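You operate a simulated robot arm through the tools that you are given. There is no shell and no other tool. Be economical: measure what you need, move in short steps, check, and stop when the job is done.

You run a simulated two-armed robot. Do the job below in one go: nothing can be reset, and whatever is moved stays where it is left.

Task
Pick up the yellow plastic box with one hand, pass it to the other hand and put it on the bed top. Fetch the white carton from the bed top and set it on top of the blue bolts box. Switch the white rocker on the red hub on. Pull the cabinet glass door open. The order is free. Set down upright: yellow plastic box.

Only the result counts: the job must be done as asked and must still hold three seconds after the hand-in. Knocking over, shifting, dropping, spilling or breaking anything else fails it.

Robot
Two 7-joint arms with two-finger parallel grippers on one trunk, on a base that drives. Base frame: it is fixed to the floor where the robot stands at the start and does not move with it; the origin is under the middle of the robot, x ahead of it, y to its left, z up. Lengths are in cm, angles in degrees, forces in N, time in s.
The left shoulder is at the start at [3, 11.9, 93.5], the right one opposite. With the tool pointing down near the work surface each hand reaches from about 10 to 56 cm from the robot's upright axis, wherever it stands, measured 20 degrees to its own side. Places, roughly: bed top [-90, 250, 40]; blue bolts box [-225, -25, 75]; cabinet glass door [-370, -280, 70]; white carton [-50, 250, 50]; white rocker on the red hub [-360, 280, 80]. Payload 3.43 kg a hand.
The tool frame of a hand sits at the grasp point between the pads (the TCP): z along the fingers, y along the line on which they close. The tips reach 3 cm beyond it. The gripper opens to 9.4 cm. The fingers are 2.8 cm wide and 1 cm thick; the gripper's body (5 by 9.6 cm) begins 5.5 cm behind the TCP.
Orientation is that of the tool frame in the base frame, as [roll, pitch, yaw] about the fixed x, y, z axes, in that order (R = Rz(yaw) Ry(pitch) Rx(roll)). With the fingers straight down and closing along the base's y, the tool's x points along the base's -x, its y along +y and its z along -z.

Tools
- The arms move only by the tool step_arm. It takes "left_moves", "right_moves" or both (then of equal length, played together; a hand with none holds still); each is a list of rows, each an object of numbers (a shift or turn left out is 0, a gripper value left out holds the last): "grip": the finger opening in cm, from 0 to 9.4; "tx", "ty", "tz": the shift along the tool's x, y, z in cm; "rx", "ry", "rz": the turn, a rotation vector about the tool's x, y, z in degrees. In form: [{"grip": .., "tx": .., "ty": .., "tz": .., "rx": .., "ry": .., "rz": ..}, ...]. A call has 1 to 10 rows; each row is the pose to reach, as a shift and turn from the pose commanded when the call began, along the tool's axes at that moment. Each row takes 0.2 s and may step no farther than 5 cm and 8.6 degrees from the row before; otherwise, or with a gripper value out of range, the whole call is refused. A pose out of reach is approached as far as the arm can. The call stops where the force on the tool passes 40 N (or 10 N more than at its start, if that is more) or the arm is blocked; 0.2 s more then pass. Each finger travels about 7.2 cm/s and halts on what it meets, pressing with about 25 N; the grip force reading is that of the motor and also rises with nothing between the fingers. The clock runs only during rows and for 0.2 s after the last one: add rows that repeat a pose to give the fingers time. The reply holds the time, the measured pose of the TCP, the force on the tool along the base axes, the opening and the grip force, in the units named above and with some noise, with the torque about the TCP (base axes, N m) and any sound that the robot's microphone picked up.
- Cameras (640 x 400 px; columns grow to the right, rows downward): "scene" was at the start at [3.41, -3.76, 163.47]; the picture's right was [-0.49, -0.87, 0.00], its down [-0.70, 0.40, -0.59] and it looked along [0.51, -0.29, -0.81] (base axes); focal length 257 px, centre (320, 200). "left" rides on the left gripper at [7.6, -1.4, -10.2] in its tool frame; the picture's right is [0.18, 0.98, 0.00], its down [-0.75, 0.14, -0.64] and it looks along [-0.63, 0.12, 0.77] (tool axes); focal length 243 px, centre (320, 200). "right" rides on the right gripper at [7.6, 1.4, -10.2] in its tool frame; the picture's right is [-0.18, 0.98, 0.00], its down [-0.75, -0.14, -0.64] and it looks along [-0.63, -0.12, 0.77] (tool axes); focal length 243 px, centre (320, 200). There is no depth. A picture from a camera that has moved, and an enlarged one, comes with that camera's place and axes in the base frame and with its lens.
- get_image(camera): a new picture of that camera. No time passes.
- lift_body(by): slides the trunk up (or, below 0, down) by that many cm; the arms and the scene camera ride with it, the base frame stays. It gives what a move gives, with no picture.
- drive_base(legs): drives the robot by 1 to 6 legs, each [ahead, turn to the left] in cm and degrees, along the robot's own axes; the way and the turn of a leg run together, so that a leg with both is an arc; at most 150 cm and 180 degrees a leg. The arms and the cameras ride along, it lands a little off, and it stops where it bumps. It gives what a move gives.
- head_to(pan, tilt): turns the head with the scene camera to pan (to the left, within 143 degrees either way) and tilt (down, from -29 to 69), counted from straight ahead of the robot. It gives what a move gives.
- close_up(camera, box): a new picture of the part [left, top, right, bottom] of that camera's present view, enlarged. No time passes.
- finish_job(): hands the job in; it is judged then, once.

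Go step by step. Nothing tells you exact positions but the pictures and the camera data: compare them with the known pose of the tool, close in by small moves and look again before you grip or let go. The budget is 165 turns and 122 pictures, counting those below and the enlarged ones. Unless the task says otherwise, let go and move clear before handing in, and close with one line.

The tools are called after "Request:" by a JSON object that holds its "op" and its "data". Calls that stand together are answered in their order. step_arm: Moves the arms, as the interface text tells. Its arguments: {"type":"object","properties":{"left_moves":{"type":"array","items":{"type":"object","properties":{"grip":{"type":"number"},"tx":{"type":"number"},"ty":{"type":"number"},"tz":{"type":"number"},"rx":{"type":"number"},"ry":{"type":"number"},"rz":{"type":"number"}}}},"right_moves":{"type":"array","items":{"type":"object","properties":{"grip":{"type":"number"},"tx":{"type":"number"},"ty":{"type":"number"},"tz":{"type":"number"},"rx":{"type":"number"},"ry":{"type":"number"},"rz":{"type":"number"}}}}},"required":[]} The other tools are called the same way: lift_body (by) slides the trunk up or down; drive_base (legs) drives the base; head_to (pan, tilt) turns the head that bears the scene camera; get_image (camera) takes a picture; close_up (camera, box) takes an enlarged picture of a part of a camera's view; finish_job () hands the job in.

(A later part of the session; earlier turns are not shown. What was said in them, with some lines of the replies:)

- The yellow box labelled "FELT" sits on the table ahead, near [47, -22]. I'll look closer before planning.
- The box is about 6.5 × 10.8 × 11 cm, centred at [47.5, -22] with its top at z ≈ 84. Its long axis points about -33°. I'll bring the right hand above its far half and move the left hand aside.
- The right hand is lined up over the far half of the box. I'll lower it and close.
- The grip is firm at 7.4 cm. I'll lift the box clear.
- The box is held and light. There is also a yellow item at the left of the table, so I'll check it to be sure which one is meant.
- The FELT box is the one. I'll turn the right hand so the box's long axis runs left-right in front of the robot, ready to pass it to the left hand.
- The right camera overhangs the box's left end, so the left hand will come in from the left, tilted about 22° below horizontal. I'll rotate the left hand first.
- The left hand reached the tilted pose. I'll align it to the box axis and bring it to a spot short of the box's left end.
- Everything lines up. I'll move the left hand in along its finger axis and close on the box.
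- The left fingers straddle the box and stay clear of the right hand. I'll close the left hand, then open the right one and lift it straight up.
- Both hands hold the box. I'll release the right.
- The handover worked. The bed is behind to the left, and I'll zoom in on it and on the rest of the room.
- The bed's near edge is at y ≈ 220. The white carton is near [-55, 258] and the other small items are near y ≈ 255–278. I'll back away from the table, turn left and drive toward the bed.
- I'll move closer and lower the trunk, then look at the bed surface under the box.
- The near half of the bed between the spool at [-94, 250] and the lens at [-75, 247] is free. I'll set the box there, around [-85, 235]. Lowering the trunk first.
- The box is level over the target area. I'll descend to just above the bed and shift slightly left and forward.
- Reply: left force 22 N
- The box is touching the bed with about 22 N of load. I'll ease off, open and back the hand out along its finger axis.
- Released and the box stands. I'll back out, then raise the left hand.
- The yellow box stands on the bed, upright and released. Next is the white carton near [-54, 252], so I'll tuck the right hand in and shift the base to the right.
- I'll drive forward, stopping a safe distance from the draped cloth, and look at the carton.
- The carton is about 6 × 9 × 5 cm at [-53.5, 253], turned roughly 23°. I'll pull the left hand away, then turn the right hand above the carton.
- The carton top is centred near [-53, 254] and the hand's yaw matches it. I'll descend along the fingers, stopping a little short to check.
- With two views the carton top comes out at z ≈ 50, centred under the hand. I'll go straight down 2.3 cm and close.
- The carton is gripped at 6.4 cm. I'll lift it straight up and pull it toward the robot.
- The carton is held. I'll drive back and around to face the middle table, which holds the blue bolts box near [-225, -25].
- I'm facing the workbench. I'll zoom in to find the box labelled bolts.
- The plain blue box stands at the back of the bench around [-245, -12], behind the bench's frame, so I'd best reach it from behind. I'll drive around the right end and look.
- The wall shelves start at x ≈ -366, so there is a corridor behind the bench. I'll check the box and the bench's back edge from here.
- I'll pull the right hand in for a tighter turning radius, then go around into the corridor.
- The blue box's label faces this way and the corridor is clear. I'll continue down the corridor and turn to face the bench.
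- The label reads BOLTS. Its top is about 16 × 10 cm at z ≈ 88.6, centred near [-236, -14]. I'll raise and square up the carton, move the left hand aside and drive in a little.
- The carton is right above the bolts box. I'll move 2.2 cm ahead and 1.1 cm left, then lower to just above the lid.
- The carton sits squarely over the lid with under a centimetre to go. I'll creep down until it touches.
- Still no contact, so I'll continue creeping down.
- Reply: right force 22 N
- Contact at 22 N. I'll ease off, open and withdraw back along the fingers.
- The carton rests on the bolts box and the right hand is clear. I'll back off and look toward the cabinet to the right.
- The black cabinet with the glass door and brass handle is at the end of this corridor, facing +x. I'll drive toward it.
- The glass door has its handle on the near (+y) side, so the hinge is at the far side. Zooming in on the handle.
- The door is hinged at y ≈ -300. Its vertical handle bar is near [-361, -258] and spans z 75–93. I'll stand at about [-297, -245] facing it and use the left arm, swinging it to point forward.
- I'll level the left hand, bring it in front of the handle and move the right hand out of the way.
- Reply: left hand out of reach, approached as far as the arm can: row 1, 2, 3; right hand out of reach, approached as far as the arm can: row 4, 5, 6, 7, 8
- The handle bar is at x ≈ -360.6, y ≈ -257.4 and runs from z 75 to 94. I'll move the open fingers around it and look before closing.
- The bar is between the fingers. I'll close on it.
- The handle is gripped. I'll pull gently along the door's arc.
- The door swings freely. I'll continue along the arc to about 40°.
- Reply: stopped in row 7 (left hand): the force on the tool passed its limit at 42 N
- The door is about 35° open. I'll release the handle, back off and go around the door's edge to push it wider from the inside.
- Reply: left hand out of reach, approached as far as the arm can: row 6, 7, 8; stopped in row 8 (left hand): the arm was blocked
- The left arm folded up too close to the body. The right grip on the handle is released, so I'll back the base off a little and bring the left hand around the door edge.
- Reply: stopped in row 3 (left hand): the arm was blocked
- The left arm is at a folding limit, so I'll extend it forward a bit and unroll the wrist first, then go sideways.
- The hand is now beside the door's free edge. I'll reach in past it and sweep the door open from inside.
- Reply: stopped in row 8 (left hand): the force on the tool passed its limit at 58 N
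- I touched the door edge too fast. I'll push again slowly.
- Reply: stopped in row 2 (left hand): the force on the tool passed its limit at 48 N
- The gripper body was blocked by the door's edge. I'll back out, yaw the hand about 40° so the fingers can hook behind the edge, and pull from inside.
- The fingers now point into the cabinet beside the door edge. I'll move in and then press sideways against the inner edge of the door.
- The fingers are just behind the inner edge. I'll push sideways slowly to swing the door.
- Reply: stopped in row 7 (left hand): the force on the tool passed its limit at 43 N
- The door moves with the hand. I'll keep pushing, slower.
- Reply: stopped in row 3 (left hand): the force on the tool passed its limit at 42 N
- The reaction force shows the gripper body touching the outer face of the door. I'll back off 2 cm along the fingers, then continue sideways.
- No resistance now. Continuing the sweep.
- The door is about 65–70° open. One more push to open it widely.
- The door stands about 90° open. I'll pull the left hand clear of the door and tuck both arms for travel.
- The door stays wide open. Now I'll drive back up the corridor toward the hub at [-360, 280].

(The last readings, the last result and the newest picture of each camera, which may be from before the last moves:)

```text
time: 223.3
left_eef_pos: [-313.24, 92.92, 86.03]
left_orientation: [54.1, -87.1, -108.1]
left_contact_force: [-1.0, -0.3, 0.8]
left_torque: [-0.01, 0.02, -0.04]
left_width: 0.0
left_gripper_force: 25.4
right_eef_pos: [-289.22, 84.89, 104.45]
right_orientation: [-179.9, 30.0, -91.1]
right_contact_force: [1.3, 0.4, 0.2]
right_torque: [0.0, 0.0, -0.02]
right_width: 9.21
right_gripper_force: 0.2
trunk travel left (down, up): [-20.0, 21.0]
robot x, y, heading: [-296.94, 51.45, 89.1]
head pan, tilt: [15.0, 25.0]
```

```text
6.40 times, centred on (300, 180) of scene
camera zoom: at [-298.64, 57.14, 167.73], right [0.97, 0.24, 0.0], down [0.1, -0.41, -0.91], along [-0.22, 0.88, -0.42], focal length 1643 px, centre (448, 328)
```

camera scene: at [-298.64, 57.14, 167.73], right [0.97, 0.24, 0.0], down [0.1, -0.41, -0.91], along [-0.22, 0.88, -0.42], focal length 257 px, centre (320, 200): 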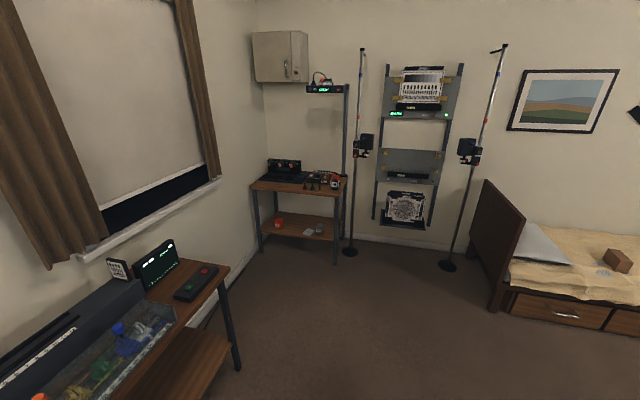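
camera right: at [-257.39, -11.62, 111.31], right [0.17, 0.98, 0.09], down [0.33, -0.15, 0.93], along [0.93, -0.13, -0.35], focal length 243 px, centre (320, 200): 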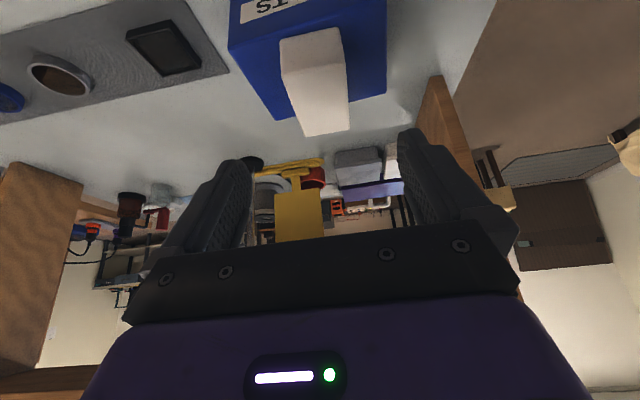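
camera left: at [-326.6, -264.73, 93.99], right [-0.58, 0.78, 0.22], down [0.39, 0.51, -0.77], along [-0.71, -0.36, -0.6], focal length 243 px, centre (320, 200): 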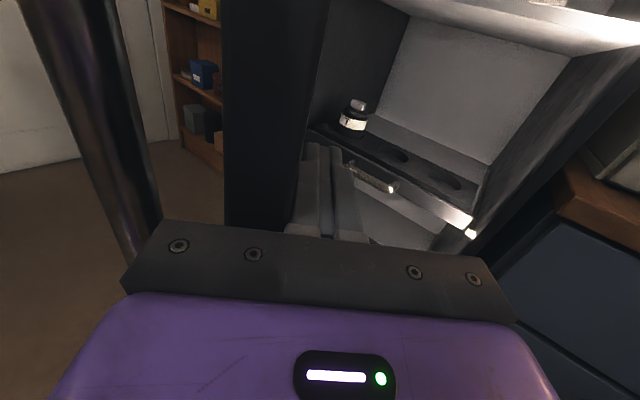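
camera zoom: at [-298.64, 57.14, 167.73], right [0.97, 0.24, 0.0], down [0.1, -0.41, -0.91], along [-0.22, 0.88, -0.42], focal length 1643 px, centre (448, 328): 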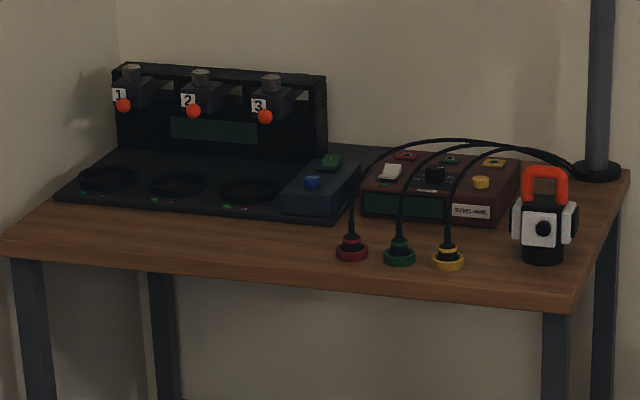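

The red hub is the maroon box on the corner table. Its white rocker is on the front-left of the top, near [-365, 286, 84]. I'll raise the left hand and drive in front of that table.

Request:
{"op": "step_arm", "data": {"left_moves": [{"tx": 4.5}, {"tx": 9}, {"tx": 13.5}, {"tx": 18}, {"tx": 20}]}}

Request:
{"op": "drive_base", "data": {"legs": [[85, 0], [0, 41], [86, 0], [0, -40]]}}

Request:
{"op": "head_to", "data": {"pan": 5, "tilt": 45}}

Request:
{"op": "get_image", "data": {"camera": "scene"}}

```text
time: 224.5
left_eef_pos: [-315.77, 94.4, 104.83]
left_orientation: [50.9, -87.0, -105.3]
left_contact_force: [1.0, 1.0, 0.0]
left_torque: [0.02, -0.02, 0.02]
left_width: 0.0
left_gripper_force: 25.0
left hand out of reach, approached as far as the arm can: row 2, 3, 4, 5
right_eef_pos: [-289.44, 84.89, 104.44]
right_orientation: [-179.9, 30.1, -91.3]
right_contact_force: [-0.1, -0.1, -0.4]
right_torque: [0.02, 0.03, -0.02]
right_width: 9.2
right_gripper_force: 0.0
trunk travel left (down, up): [-20.0, 21.0]
robot x, y, heading: [-296.27, 51.64, 89.2]
head pan, tilt: [15.0, 25.0]
```

```text
time: 237.0
left_eef_pos: [-367.27, 248.99, 104.84]
left_orientation: [51.1, -87.0, -105.6]
left_contact_force: [0.5, 0.2, 0.4]
left_torque: [0.01, 0.01, -0.01]
left_width: 0.0
left_gripper_force: 25.1
right_eef_pos: [-340.94, 239.53, 104.43]
right_orientation: [179.9, 30.0, -91.6]
right_contact_force: [0.1, 0.2, 0.0]
right_torque: [-0.02, -0.03, -0.01]
right_width: 9.19
right_gripper_force: 0.1
trunk travel left (down, up): [-20.0, 21.0]
robot x, y, heading: [-348.7, 206.05, 88.9]
head pan, tilt: [15.0, 25.0]
```

```text
time: 237.9
left_eef_pos: [-367.27, 248.95, 104.86]
left_orientation: [51.1, -86.9, -105.6]
left_contact_force: [-0.7, -1.0, -0.3]
left_torque: [0.0, -0.03, 0.03]
left_width: 0.0
left_gripper_force: 25.1
right_eef_pos: [-340.99, 239.36, 104.38]
right_orientation: [179.9, 29.9, -91.4]
right_contact_force: [-0.3, 0.1, -0.2]
right_torque: [-0.01, 0.01, 0.0]
right_width: 9.18
right_gripper_force: 0.0
trunk travel left (down, up): [-20.0, 21.0]
robot x, y, heading: [-347.83, 205.99, 88.8]
head pan, tilt: [5.0, 45.0]
```

```text
30 pictures are left
camera scene: at [-348.74, 210.82, 164.68], right [1.0, 0.07, 0.0], down [0.05, -0.7, -0.71], along [-0.05, 0.71, -0.71], focal length 257 px, centre (320, 200)
```

scene: 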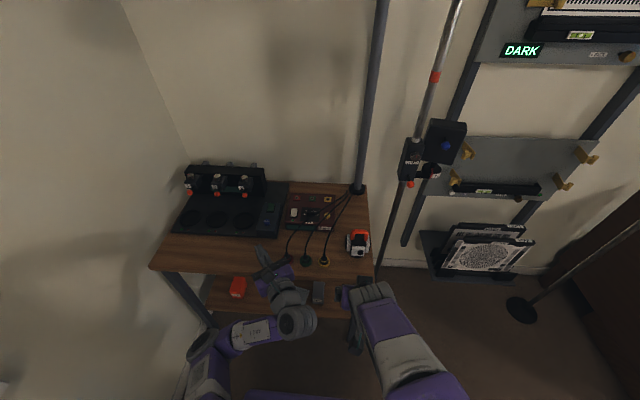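

Request:
{"op": "close_up", "data": {"camera": "scene", "box": [260, 180, 380, 280]}}

Request:
{"op": "close_up", "data": {"camera": "scene", "box": [280, 190, 330, 230]}}

```text
4.00 times, centred on (320, 230) of scene
camera zoom: at [-348.74, 210.82, 164.68], right [1.0, 0.07, 0.0], down [0.05, -0.7, -0.71], along [-0.05, 0.71, -0.71], focal length 1027 px, centre (320, 80)
```

zoom: 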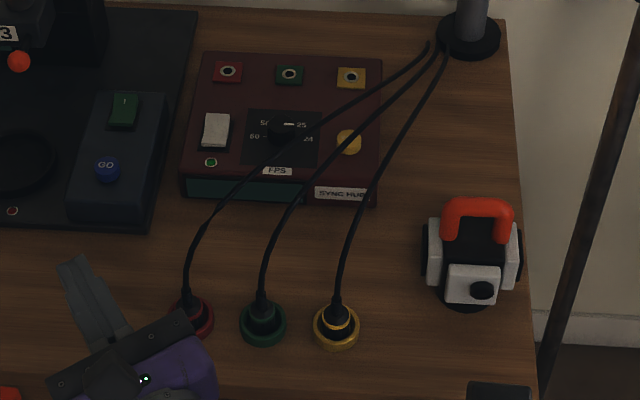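

```text
10.00 times, centred on (305, 210) of scene
camera zoom: at [-348.74, 210.82, 164.68], right [1.0, 0.07, 0.0], down [0.05, -0.7, -0.71], along [-0.05, 0.71, -0.71], focal length 2567 px, centre (470, 100)
```

zoom: 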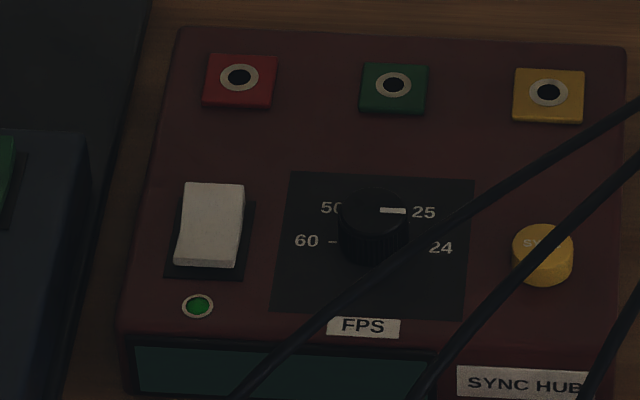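

The rocker is at about [-364.6, 282, 85.3]. Its far end stands higher, so "on" should mean pressing the far end down. I'll use the right hand, closed and nearly vertical, and move the left aside first.

Request:
{"op": "step_arm", "data": {"left_moves": [{"ty": -3}, {"ty": -6}, {"ty": -9}, {"ty": -12}, {"ty": -15}, {"ty": -15}], "right_moves": [{"ry": 5, "grip": 5}, {"ry": 10, "grip": 2}, {"ry": 15, "grip": 0}, {"ry": 20, "grip": 0}, {"ry": 20, "grip": 0}, {"ry": 20, "grip": 0}]}}

Request:
{"op": "drive_base", "data": {"legs": [[0, 22], [28, 0], [0, -21]]}}

Request:
{"op": "get_image", "data": {"camera": "scene"}}

Request:
{"op": "get_image", "data": {"camera": "right"}}

```text
time: 239.3
left_eef_pos: [-379.85, 249.26, 101.2]
left_orientation: [51.0, -87.0, -105.6]
left_contact_force: [0.7, 0.2, -0.5]
left_torque: [0.0, -0.01, 0.06]
left_width: 0.0
left_gripper_force: 24.3
left hand out of reach, approached as far as the arm can: row 1, 2, 3, 4, 5, 6
right_eef_pos: [-340.89, 239.43, 104.39]
right_orientation: [180.0, 9.9, -91.6]
right_contact_force: [0.6, -0.2, 0.3]
right_torque: [0.01, 0.03, 0.0]
right_width: 0.01
right_gripper_force: 25.4
trunk travel left (down, up): [-20.0, 21.0]
robot x, y, heading: [-348.3, 205.86, 89.0]
head pan, tilt: [5.0, 45.0]
```

```text
time: 243.5
left_eef_pos: [-390.08, 275.23, 101.17]
left_orientation: [50.5, -87.0, -104.6]
left_contact_force: [0.4, 0.2, 1.2]
left_torque: [0.01, 0.04, -0.01]
left_width: 0.03
left_gripper_force: 24.9
right_eef_pos: [-351.06, 265.87, 104.45]
right_orientation: [180.0, 10.0, -91.0]
right_contact_force: [0.2, 0.2, 0.3]
right_torque: [-0.01, 0.0, 0.01]
right_width: 0.0
right_gripper_force: 24.6
trunk travel left (down, up): [-20.0, 21.0]
robot x, y, heading: [-357.79, 232.1, 89.1]
head pan, tilt: [5.0, 45.0]
```

```text
27 pictures are left
camera scene: at [-358.57, 237.2, 164.68], right [1.0, 0.08, 0.0], down [0.05, -0.7, -0.71], along [-0.05, 0.7, -0.71], focal length 257 px, centre (320, 200)
```

scene: 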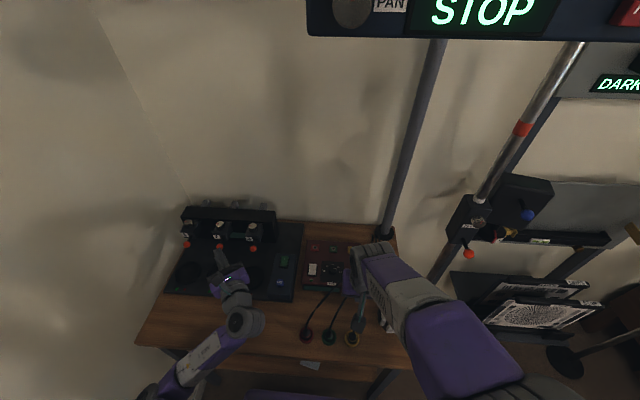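

```text
26 pictures are left
camera right: at [-352.68, 256.77, 113.12], right [-0.98, 0.2, 0.03], down [0.15, 0.63, 0.76], along [0.13, 0.75, -0.65], focal length 243 px, centre (320, 200)
```

right: 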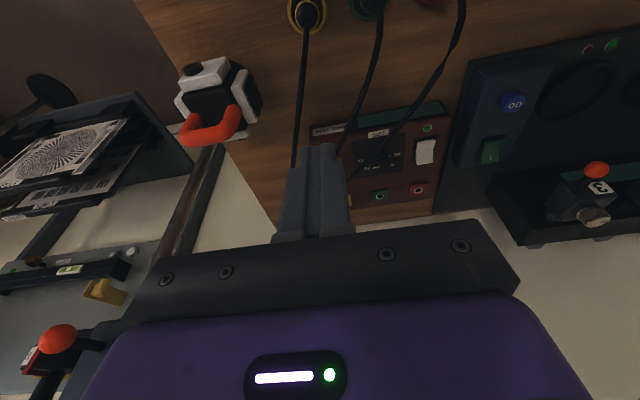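

The right camera agrees on the rocker's position. I'll move across above the cables to over the rocker's far end, then lower partway.

Request:
{"op": "step_arm", "data": {"right_moves": [{"tx": -3.4, "ty": 2.8, "tz": 0.6}, {"tx": -6.8, "ty": 5.6, "tz": 1.2}, {"tx": -10.2, "ty": 8.4, "tz": 1.8}, {"tx": -13.6, "ty": 11.2, "tz": 2.4}, {"tx": -16.9, "ty": 13.9, "tz": 3}, {"tx": -16.1, "ty": 13.9, "tz": 7.5}, {"tx": -15.2, "ty": 13.9, "tz": 12.5}, {"tx": -15.2, "ty": 13.9, "tz": 12.5}]}}

Request:
{"op": "get_image", "data": {"camera": "right"}}

Request:
{"op": "close_up", "data": {"camera": "scene", "box": [270, 220, 370, 310]}}

```text
refused: row 7 steps farther than a row can; nothing moved
```

```text
25 pictures are left
camera right: at [-352.68, 256.77, 113.12], right [-0.98, 0.2, 0.03], down [0.15, 0.63, 0.76], along [0.13, 0.75, -0.65], focal length 243 px, centre (320, 200)
```

right: 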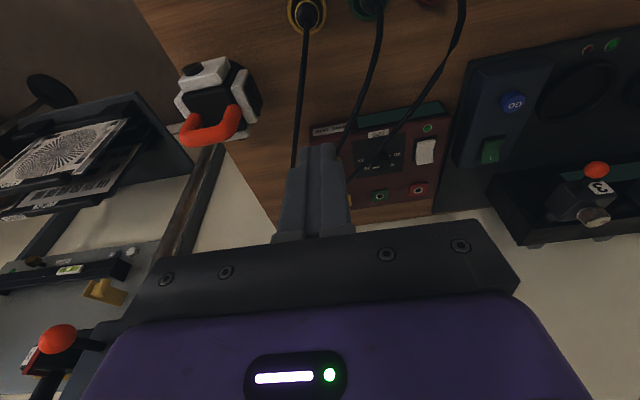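

```text
4.44 times, centred on (320, 265) of scene
camera zoom: at [-358.57, 237.2, 164.68], right [1.0, 0.08, 0.0], down [0.05, -0.7, -0.71], along [-0.05, 0.7, -0.71], focal length 1141 px, centre (320, -89)
```

zoom: 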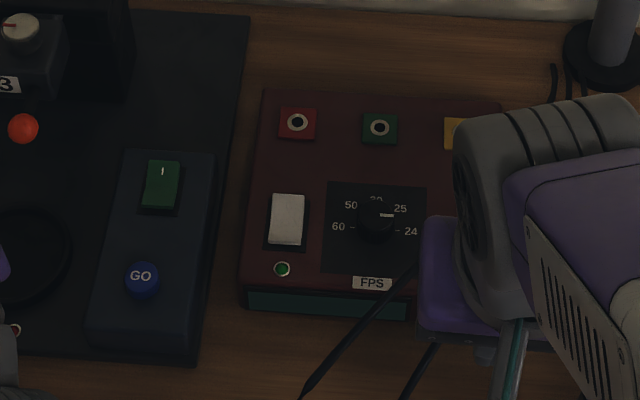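

Request:
{"op": "step_arm", "data": {"right_moves": [{"tx": -3.4, "ty": 2.8, "tz": 0.6}, {"tx": -6.8, "ty": 5.6, "tz": 1.2}, {"tx": -10.2, "ty": 8.4, "tz": 1.8}, {"tx": -13.6, "ty": 11.2, "tz": 2.4}, {"tx": -16.9, "ty": 13.9, "tz": 3}, {"tx": -16.2, "ty": 13.9, "tz": 7}, {"tx": -15.6, "ty": 13.9, "tz": 10.5}, {"tx": -15.2, "ty": 13.9, "tz": 12.5}, {"tx": -15.2, "ty": 13.9, "tz": 12.5}]}}

Request:
{"op": "close_up", "data": {"camera": "right", "box": [220, 20, 460, 240]}}

Request:
{"op": "close_up", "data": {"camera": "scene", "box": [270, 220, 370, 310]}}

```text
time: 245.5
left_eef_pos: [-390.12, 275.25, 101.1]
left_orientation: [50.8, -87.0, -104.8]
left_contact_force: [-0.2, 0.6, -0.2]
left_torque: [0.01, 0.0, 0.0]
left_width: 0.0
left_gripper_force: 24.7
right_eef_pos: [-364.81, 283.25, 94.73]
right_orientation: [180.0, 10.1, -91.0]
right_contact_force: [0.4, -0.3, 0.4]
right_torque: [0.01, 0.01, 0.02]
right_width: 0.01
right_gripper_force: 24.7
trunk travel left (down, up): [-20.0, 21.0]
robot x, y, heading: [-357.91, 232.52, 89.4]
head pan, tilt: [5.0, 45.0]
```

```text
1.82 times, centred on (340, 130) of right
camera zoom: at [-366.45, 274.15, 103.46], right [-0.98, 0.2, 0.03], down [0.15, 0.63, 0.76], along [0.13, 0.75, -0.65], focal length 441 px, centre (284, 327)
```

zoom: 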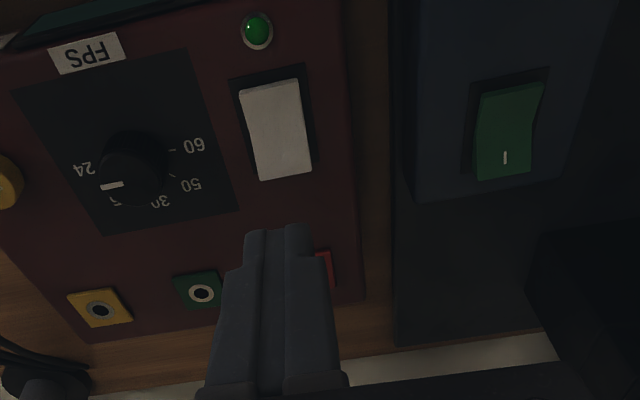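

```text
4.44 times, centred on (320, 265) of scene
camera zoom: at [-358.61, 237.19, 164.68], right [1.0, 0.08, 0.0], down [0.05, -0.7, -0.71], along [-0.05, 0.7, -0.71], focal length 1141 px, centre (320, -89)
```

zoom: 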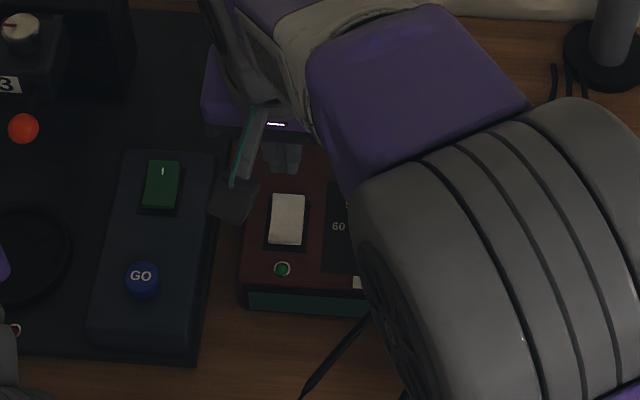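

The fingertips are above the rocker's far end. I'll shift 1 cm forward, lower, then press slowly.

Request:
{"op": "step_arm", "data": {"right_moves": [{"tx": -1.1, "tz": 0.2}, {"tx": -0.6, "tz": 3}, {"tx": -0.1, "tz": 5.5}, {"tx": 0, "tz": 6}, {"tx": 0.1, "tz": 6.4}, {"tx": 0.15, "tz": 6.8}, {"tx": 0.2, "tz": 7.1}]}}

Request:
{"op": "close_up", "data": {"camera": "right", "box": [220, 20, 460, 240]}}

```text
time: 247.1
left_eef_pos: [-390.12, 275.23, 101.3]
left_orientation: [50.8, -87.0, -104.8]
left_contact_force: [-0.1, 0.2, -0.6]
left_torque: [0.0, -0.01, 0.0]
left_width: 0.0
left_gripper_force: 25.3
right_eef_pos: [-364.69, 284.16, 87.74]
right_orientation: [-179.9, 10.1, -91.0]
right_contact_force: [0.3, -0.6, -0.6]
right_torque: [0.0, 0.01, -0.01]
right_width: 0.0
right_gripper_force: 25.3
trunk travel left (down, up): [-20.0, 21.0]
robot x, y, heading: [-357.82, 232.05, 89.5]
head pan, tilt: [5.0, 45.0]
```

```text
1.82 times, centred on (340, 130) of right
camera zoom: at [-366.3, 275.15, 96.44], right [-0.98, 0.2, 0.03], down [0.15, 0.63, 0.76], along [0.13, 0.75, -0.65], focal length 441 px, centre (284, 327)
```

zoom: 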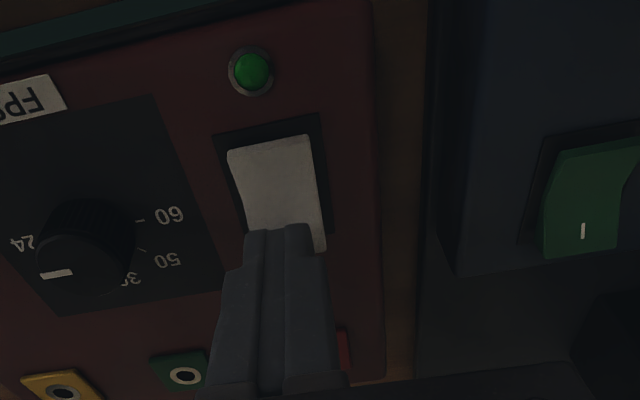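

Request:
{"op": "step_arm", "data": {"right_moves": [{"tx": 0.05, "tz": 0.3}, {"tx": 0.1, "tz": 0.6}, {"tx": 0.15, "tz": 0.9}, {"tx": 0.2, "tz": 1.2}, {"tx": 0.25, "tz": 1.5}, {"tx": 0.3, "tz": 1.8}]}}

Request:
{"op": "close_up", "data": {"camera": "right", "box": [220, 20, 460, 240]}}

```text
time: 248.4
left_eef_pos: [-390.0, 275.1, 101.45]
left_orientation: [49.8, -86.9, -103.8]
left_contact_force: [-0.2, -0.4, -0.5]
left_torque: [-0.05, 0.02, -0.02]
left_width: 0.01
left_gripper_force: 25.0
right_eef_pos: [-364.63, 284.42, 86.73]
right_orientation: [179.8, 10.5, -91.0]
right_contact_force: [5.4, -12.7, 17.7]
right_torque: [-0.1, -0.17, -0.05]
right_width: 0.0
right_gripper_force: 25.1
trunk travel left (down, up): [-20.0, 21.0]
robot x, y, heading: [-358.28, 232.54, 89.3]
head pan, tilt: [5.0, 45.0]
stopped in row 6 (right hand): the force on the tool passed its limit at 44 N (the readings are from after the stop); the commanded pose is now the measured one
```

```text
1.82 times, centred on (340, 130) of right
camera zoom: at [-366.25, 275.11, 95.31], right [-0.98, 0.2, 0.04], down [0.15, 0.62, 0.77], along [0.13, 0.76, -0.64], focal length 441 px, centre (284, 327)
```

zoom: 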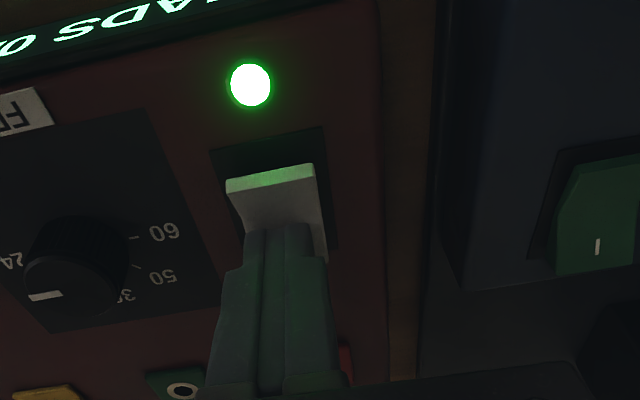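

The rocker flipped: its green LED and the display lit up. I'll lift the hand straight off and check that it stays on.

Request:
{"op": "step_arm", "data": {"right_moves": [{"tx": -0.3, "tz": -2}, {"tx": -1, "tz": -6}, {"tx": -1.8, "tz": -10}, {"tx": -2.6, "tz": -14.5}, {"tx": -3.2, "tz": -18}]}}

Request:
{"op": "close_up", "data": {"camera": "right", "box": [220, 0, 460, 220]}}

```text
time: 249.7
left_eef_pos: [-390.08, 275.28, 101.35]
left_orientation: [50.6, -87.0, -104.7]
left_contact_force: [0.1, 1.4, 0.2]
left_torque: [0.0, -0.02, 0.02]
left_width: 0.01
left_gripper_force: 24.4
right_eef_pos: [-364.78, 284.5, 104.9]
right_orientation: [179.9, 10.5, -91.0]
right_contact_force: [0.0, 0.1, 1.1]
right_torque: [0.0, 0.03, -0.01]
right_width: 0.0
right_gripper_force: 25.2
trunk travel left (down, up): [-20.0, 21.0]
robot x, y, heading: [-357.9, 232.34, 89.3]
head pan, tilt: [5.0, 45.0]
```

```text
1.82 times, centred on (340, 110) of right
camera zoom: at [-366.3, 275.28, 113.49], right [-0.98, 0.2, 0.04], down [0.15, 0.62, 0.77], along [0.13, 0.76, -0.64], focal length 441 px, centre (284, 364)
```

zoom: 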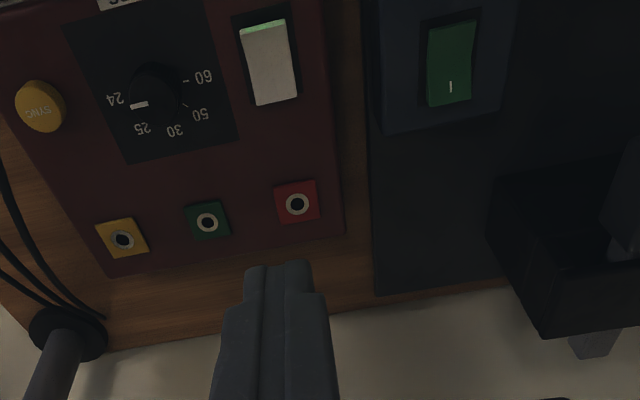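

The rocker is on. I'll back away and check the hub, bed and bench from here.

Request:
{"op": "drive_base", "data": {"legs": [[-45, 0]]}}

Request:
{"op": "close_up", "data": {"camera": "scene", "box": [240, 150, 400, 260]}}

Request:
{"op": "head_to", "data": {"pan": -80, "tilt": 20}}

Request:
{"op": "close_up", "data": {"camera": "scene", "box": [160, 100, 480, 300]}}

Request:
{"op": "head_to", "data": {"pan": -140, "tilt": 20}}

Request:
{"op": "close_up", "data": {"camera": "scene", "box": [200, 80, 520, 300]}}

```text
time: 252.4
left_eef_pos: [-390.57, 230.22, 101.2]
left_orientation: [50.6, -87.0, -104.2]
left_contact_force: [0.3, -0.1, 0.1]
left_torque: [0.02, -0.01, -0.02]
left_width: 0.0
left_gripper_force: 25.0
right_eef_pos: [-365.27, 239.61, 104.83]
right_orientation: [179.8, 10.4, -90.5]
right_contact_force: [-0.1, 0.6, 0.3]
right_torque: [0.01, 0.02, 0.02]
right_width: 0.0
right_gripper_force: 25.0
trunk travel left (down, up): [-20.0, 21.0]
robot x, y, heading: [-358.2, 187.77, 90.1]
head pan, tilt: [5.0, 45.0]
```

```text
3.64 times, centred on (320, 205) of scene
camera zoom: at [-358.92, 192.38, 164.68], right [1.0, 0.08, 0.0], down [0.06, -0.7, -0.71], along [-0.06, 0.7, -0.71], focal length 933 px, centre (320, 182)
```

zoom: 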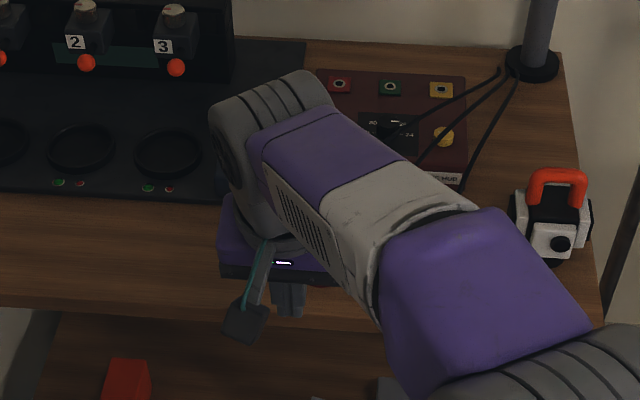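

```text
time: 253.9
left_eef_pos: [-390.71, 230.23, 101.24]
left_orientation: [50.8, -87.0, -104.5]
left_contact_force: [0.0, -0.5, -0.1]
left_torque: [0.01, 0.0, -0.01]
left_width: 0.01
left_gripper_force: 25.5
right_eef_pos: [-365.39, 239.82, 104.9]
right_orientation: [179.8, 10.5, -90.5]
right_contact_force: [0.1, 0.0, 0.2]
right_torque: [-0.02, 0.01, 0.04]
right_width: 0.0
right_gripper_force: 24.7
trunk travel left (down, up): [-20.0, 21.0]
robot x, y, heading: [-357.89, 187.05, 89.7]
head pan, tilt: [-80.0, 20.0]
```

```text
2.00 times, centred on (320, 200) of scene
camera zoom: at [-349.06, 185.96, 168.54], right [0.17, -0.99, 0.0], down [-0.34, -0.06, -0.94], along [0.93, 0.16, -0.34], focal length 513 px, centre (320, 200)
```

zoom: 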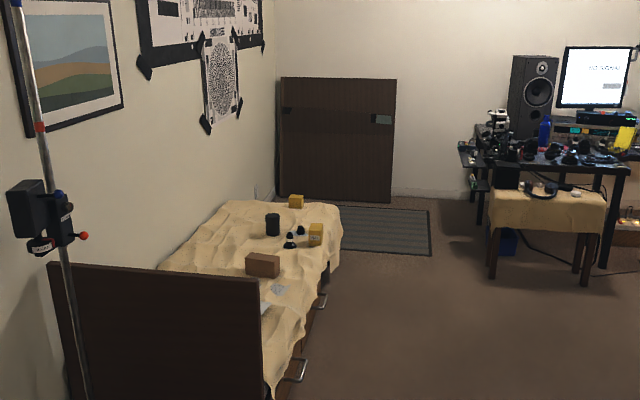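

```text
time: 255.2
left_eef_pos: [-390.68, 230.38, 101.19]
left_orientation: [50.8, -87.1, -104.4]
left_contact_force: [0.2, 0.3, 0.8]
left_torque: [0.01, 0.01, 0.02]
left_width: 0.03
left_gripper_force: 25.0
right_eef_pos: [-365.44, 239.83, 104.86]
right_orientation: [179.9, 10.6, -90.6]
right_contact_force: [-0.4, -0.7, -0.2]
right_torque: [0.02, 0.03, -0.02]
right_width: 0.0
right_gripper_force: 25.2
trunk travel left (down, up): [-20.0, 21.0]
robot x, y, heading: [-358.25, 187.52, 89.8]
head pan, tilt: [-140.0, 20.0]
```

```text
1.82 times, centred on (360, 190) of scene
camera zoom: at [-352.26, 177.21, 168.54], right [-0.77, -0.64, 0.0], down [-0.22, 0.26, -0.94], along [0.6, -0.72, -0.34], focal length 467 px, centre (247, 218)
```

zoom: 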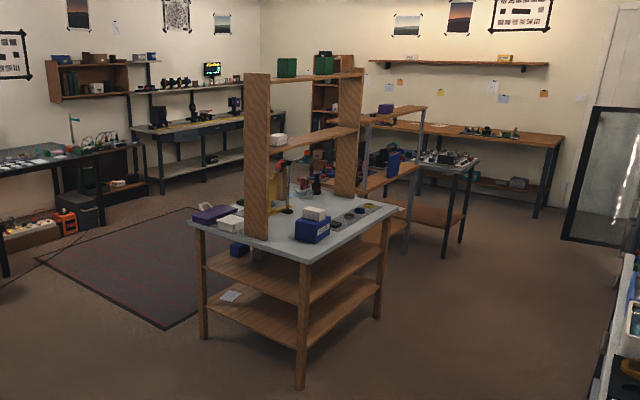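

Everything checks out: the yellow box stands upright on the bed, the carton is on the bolts box, the glass door is still wide open and the hub's rocker is on. Both hands are empty and clear, so I'm handing in.

Request:
{"op": "finish_job", "data": {}}

```text
The job is handed in.
```

The job is handed in with all four tasks done: the yellow box went from the right hand to the left and stands upright on the bed, the white carton sits on the blue bolts box, the red hub's white rocker is on, and the cabinet glass door is open about 90°.
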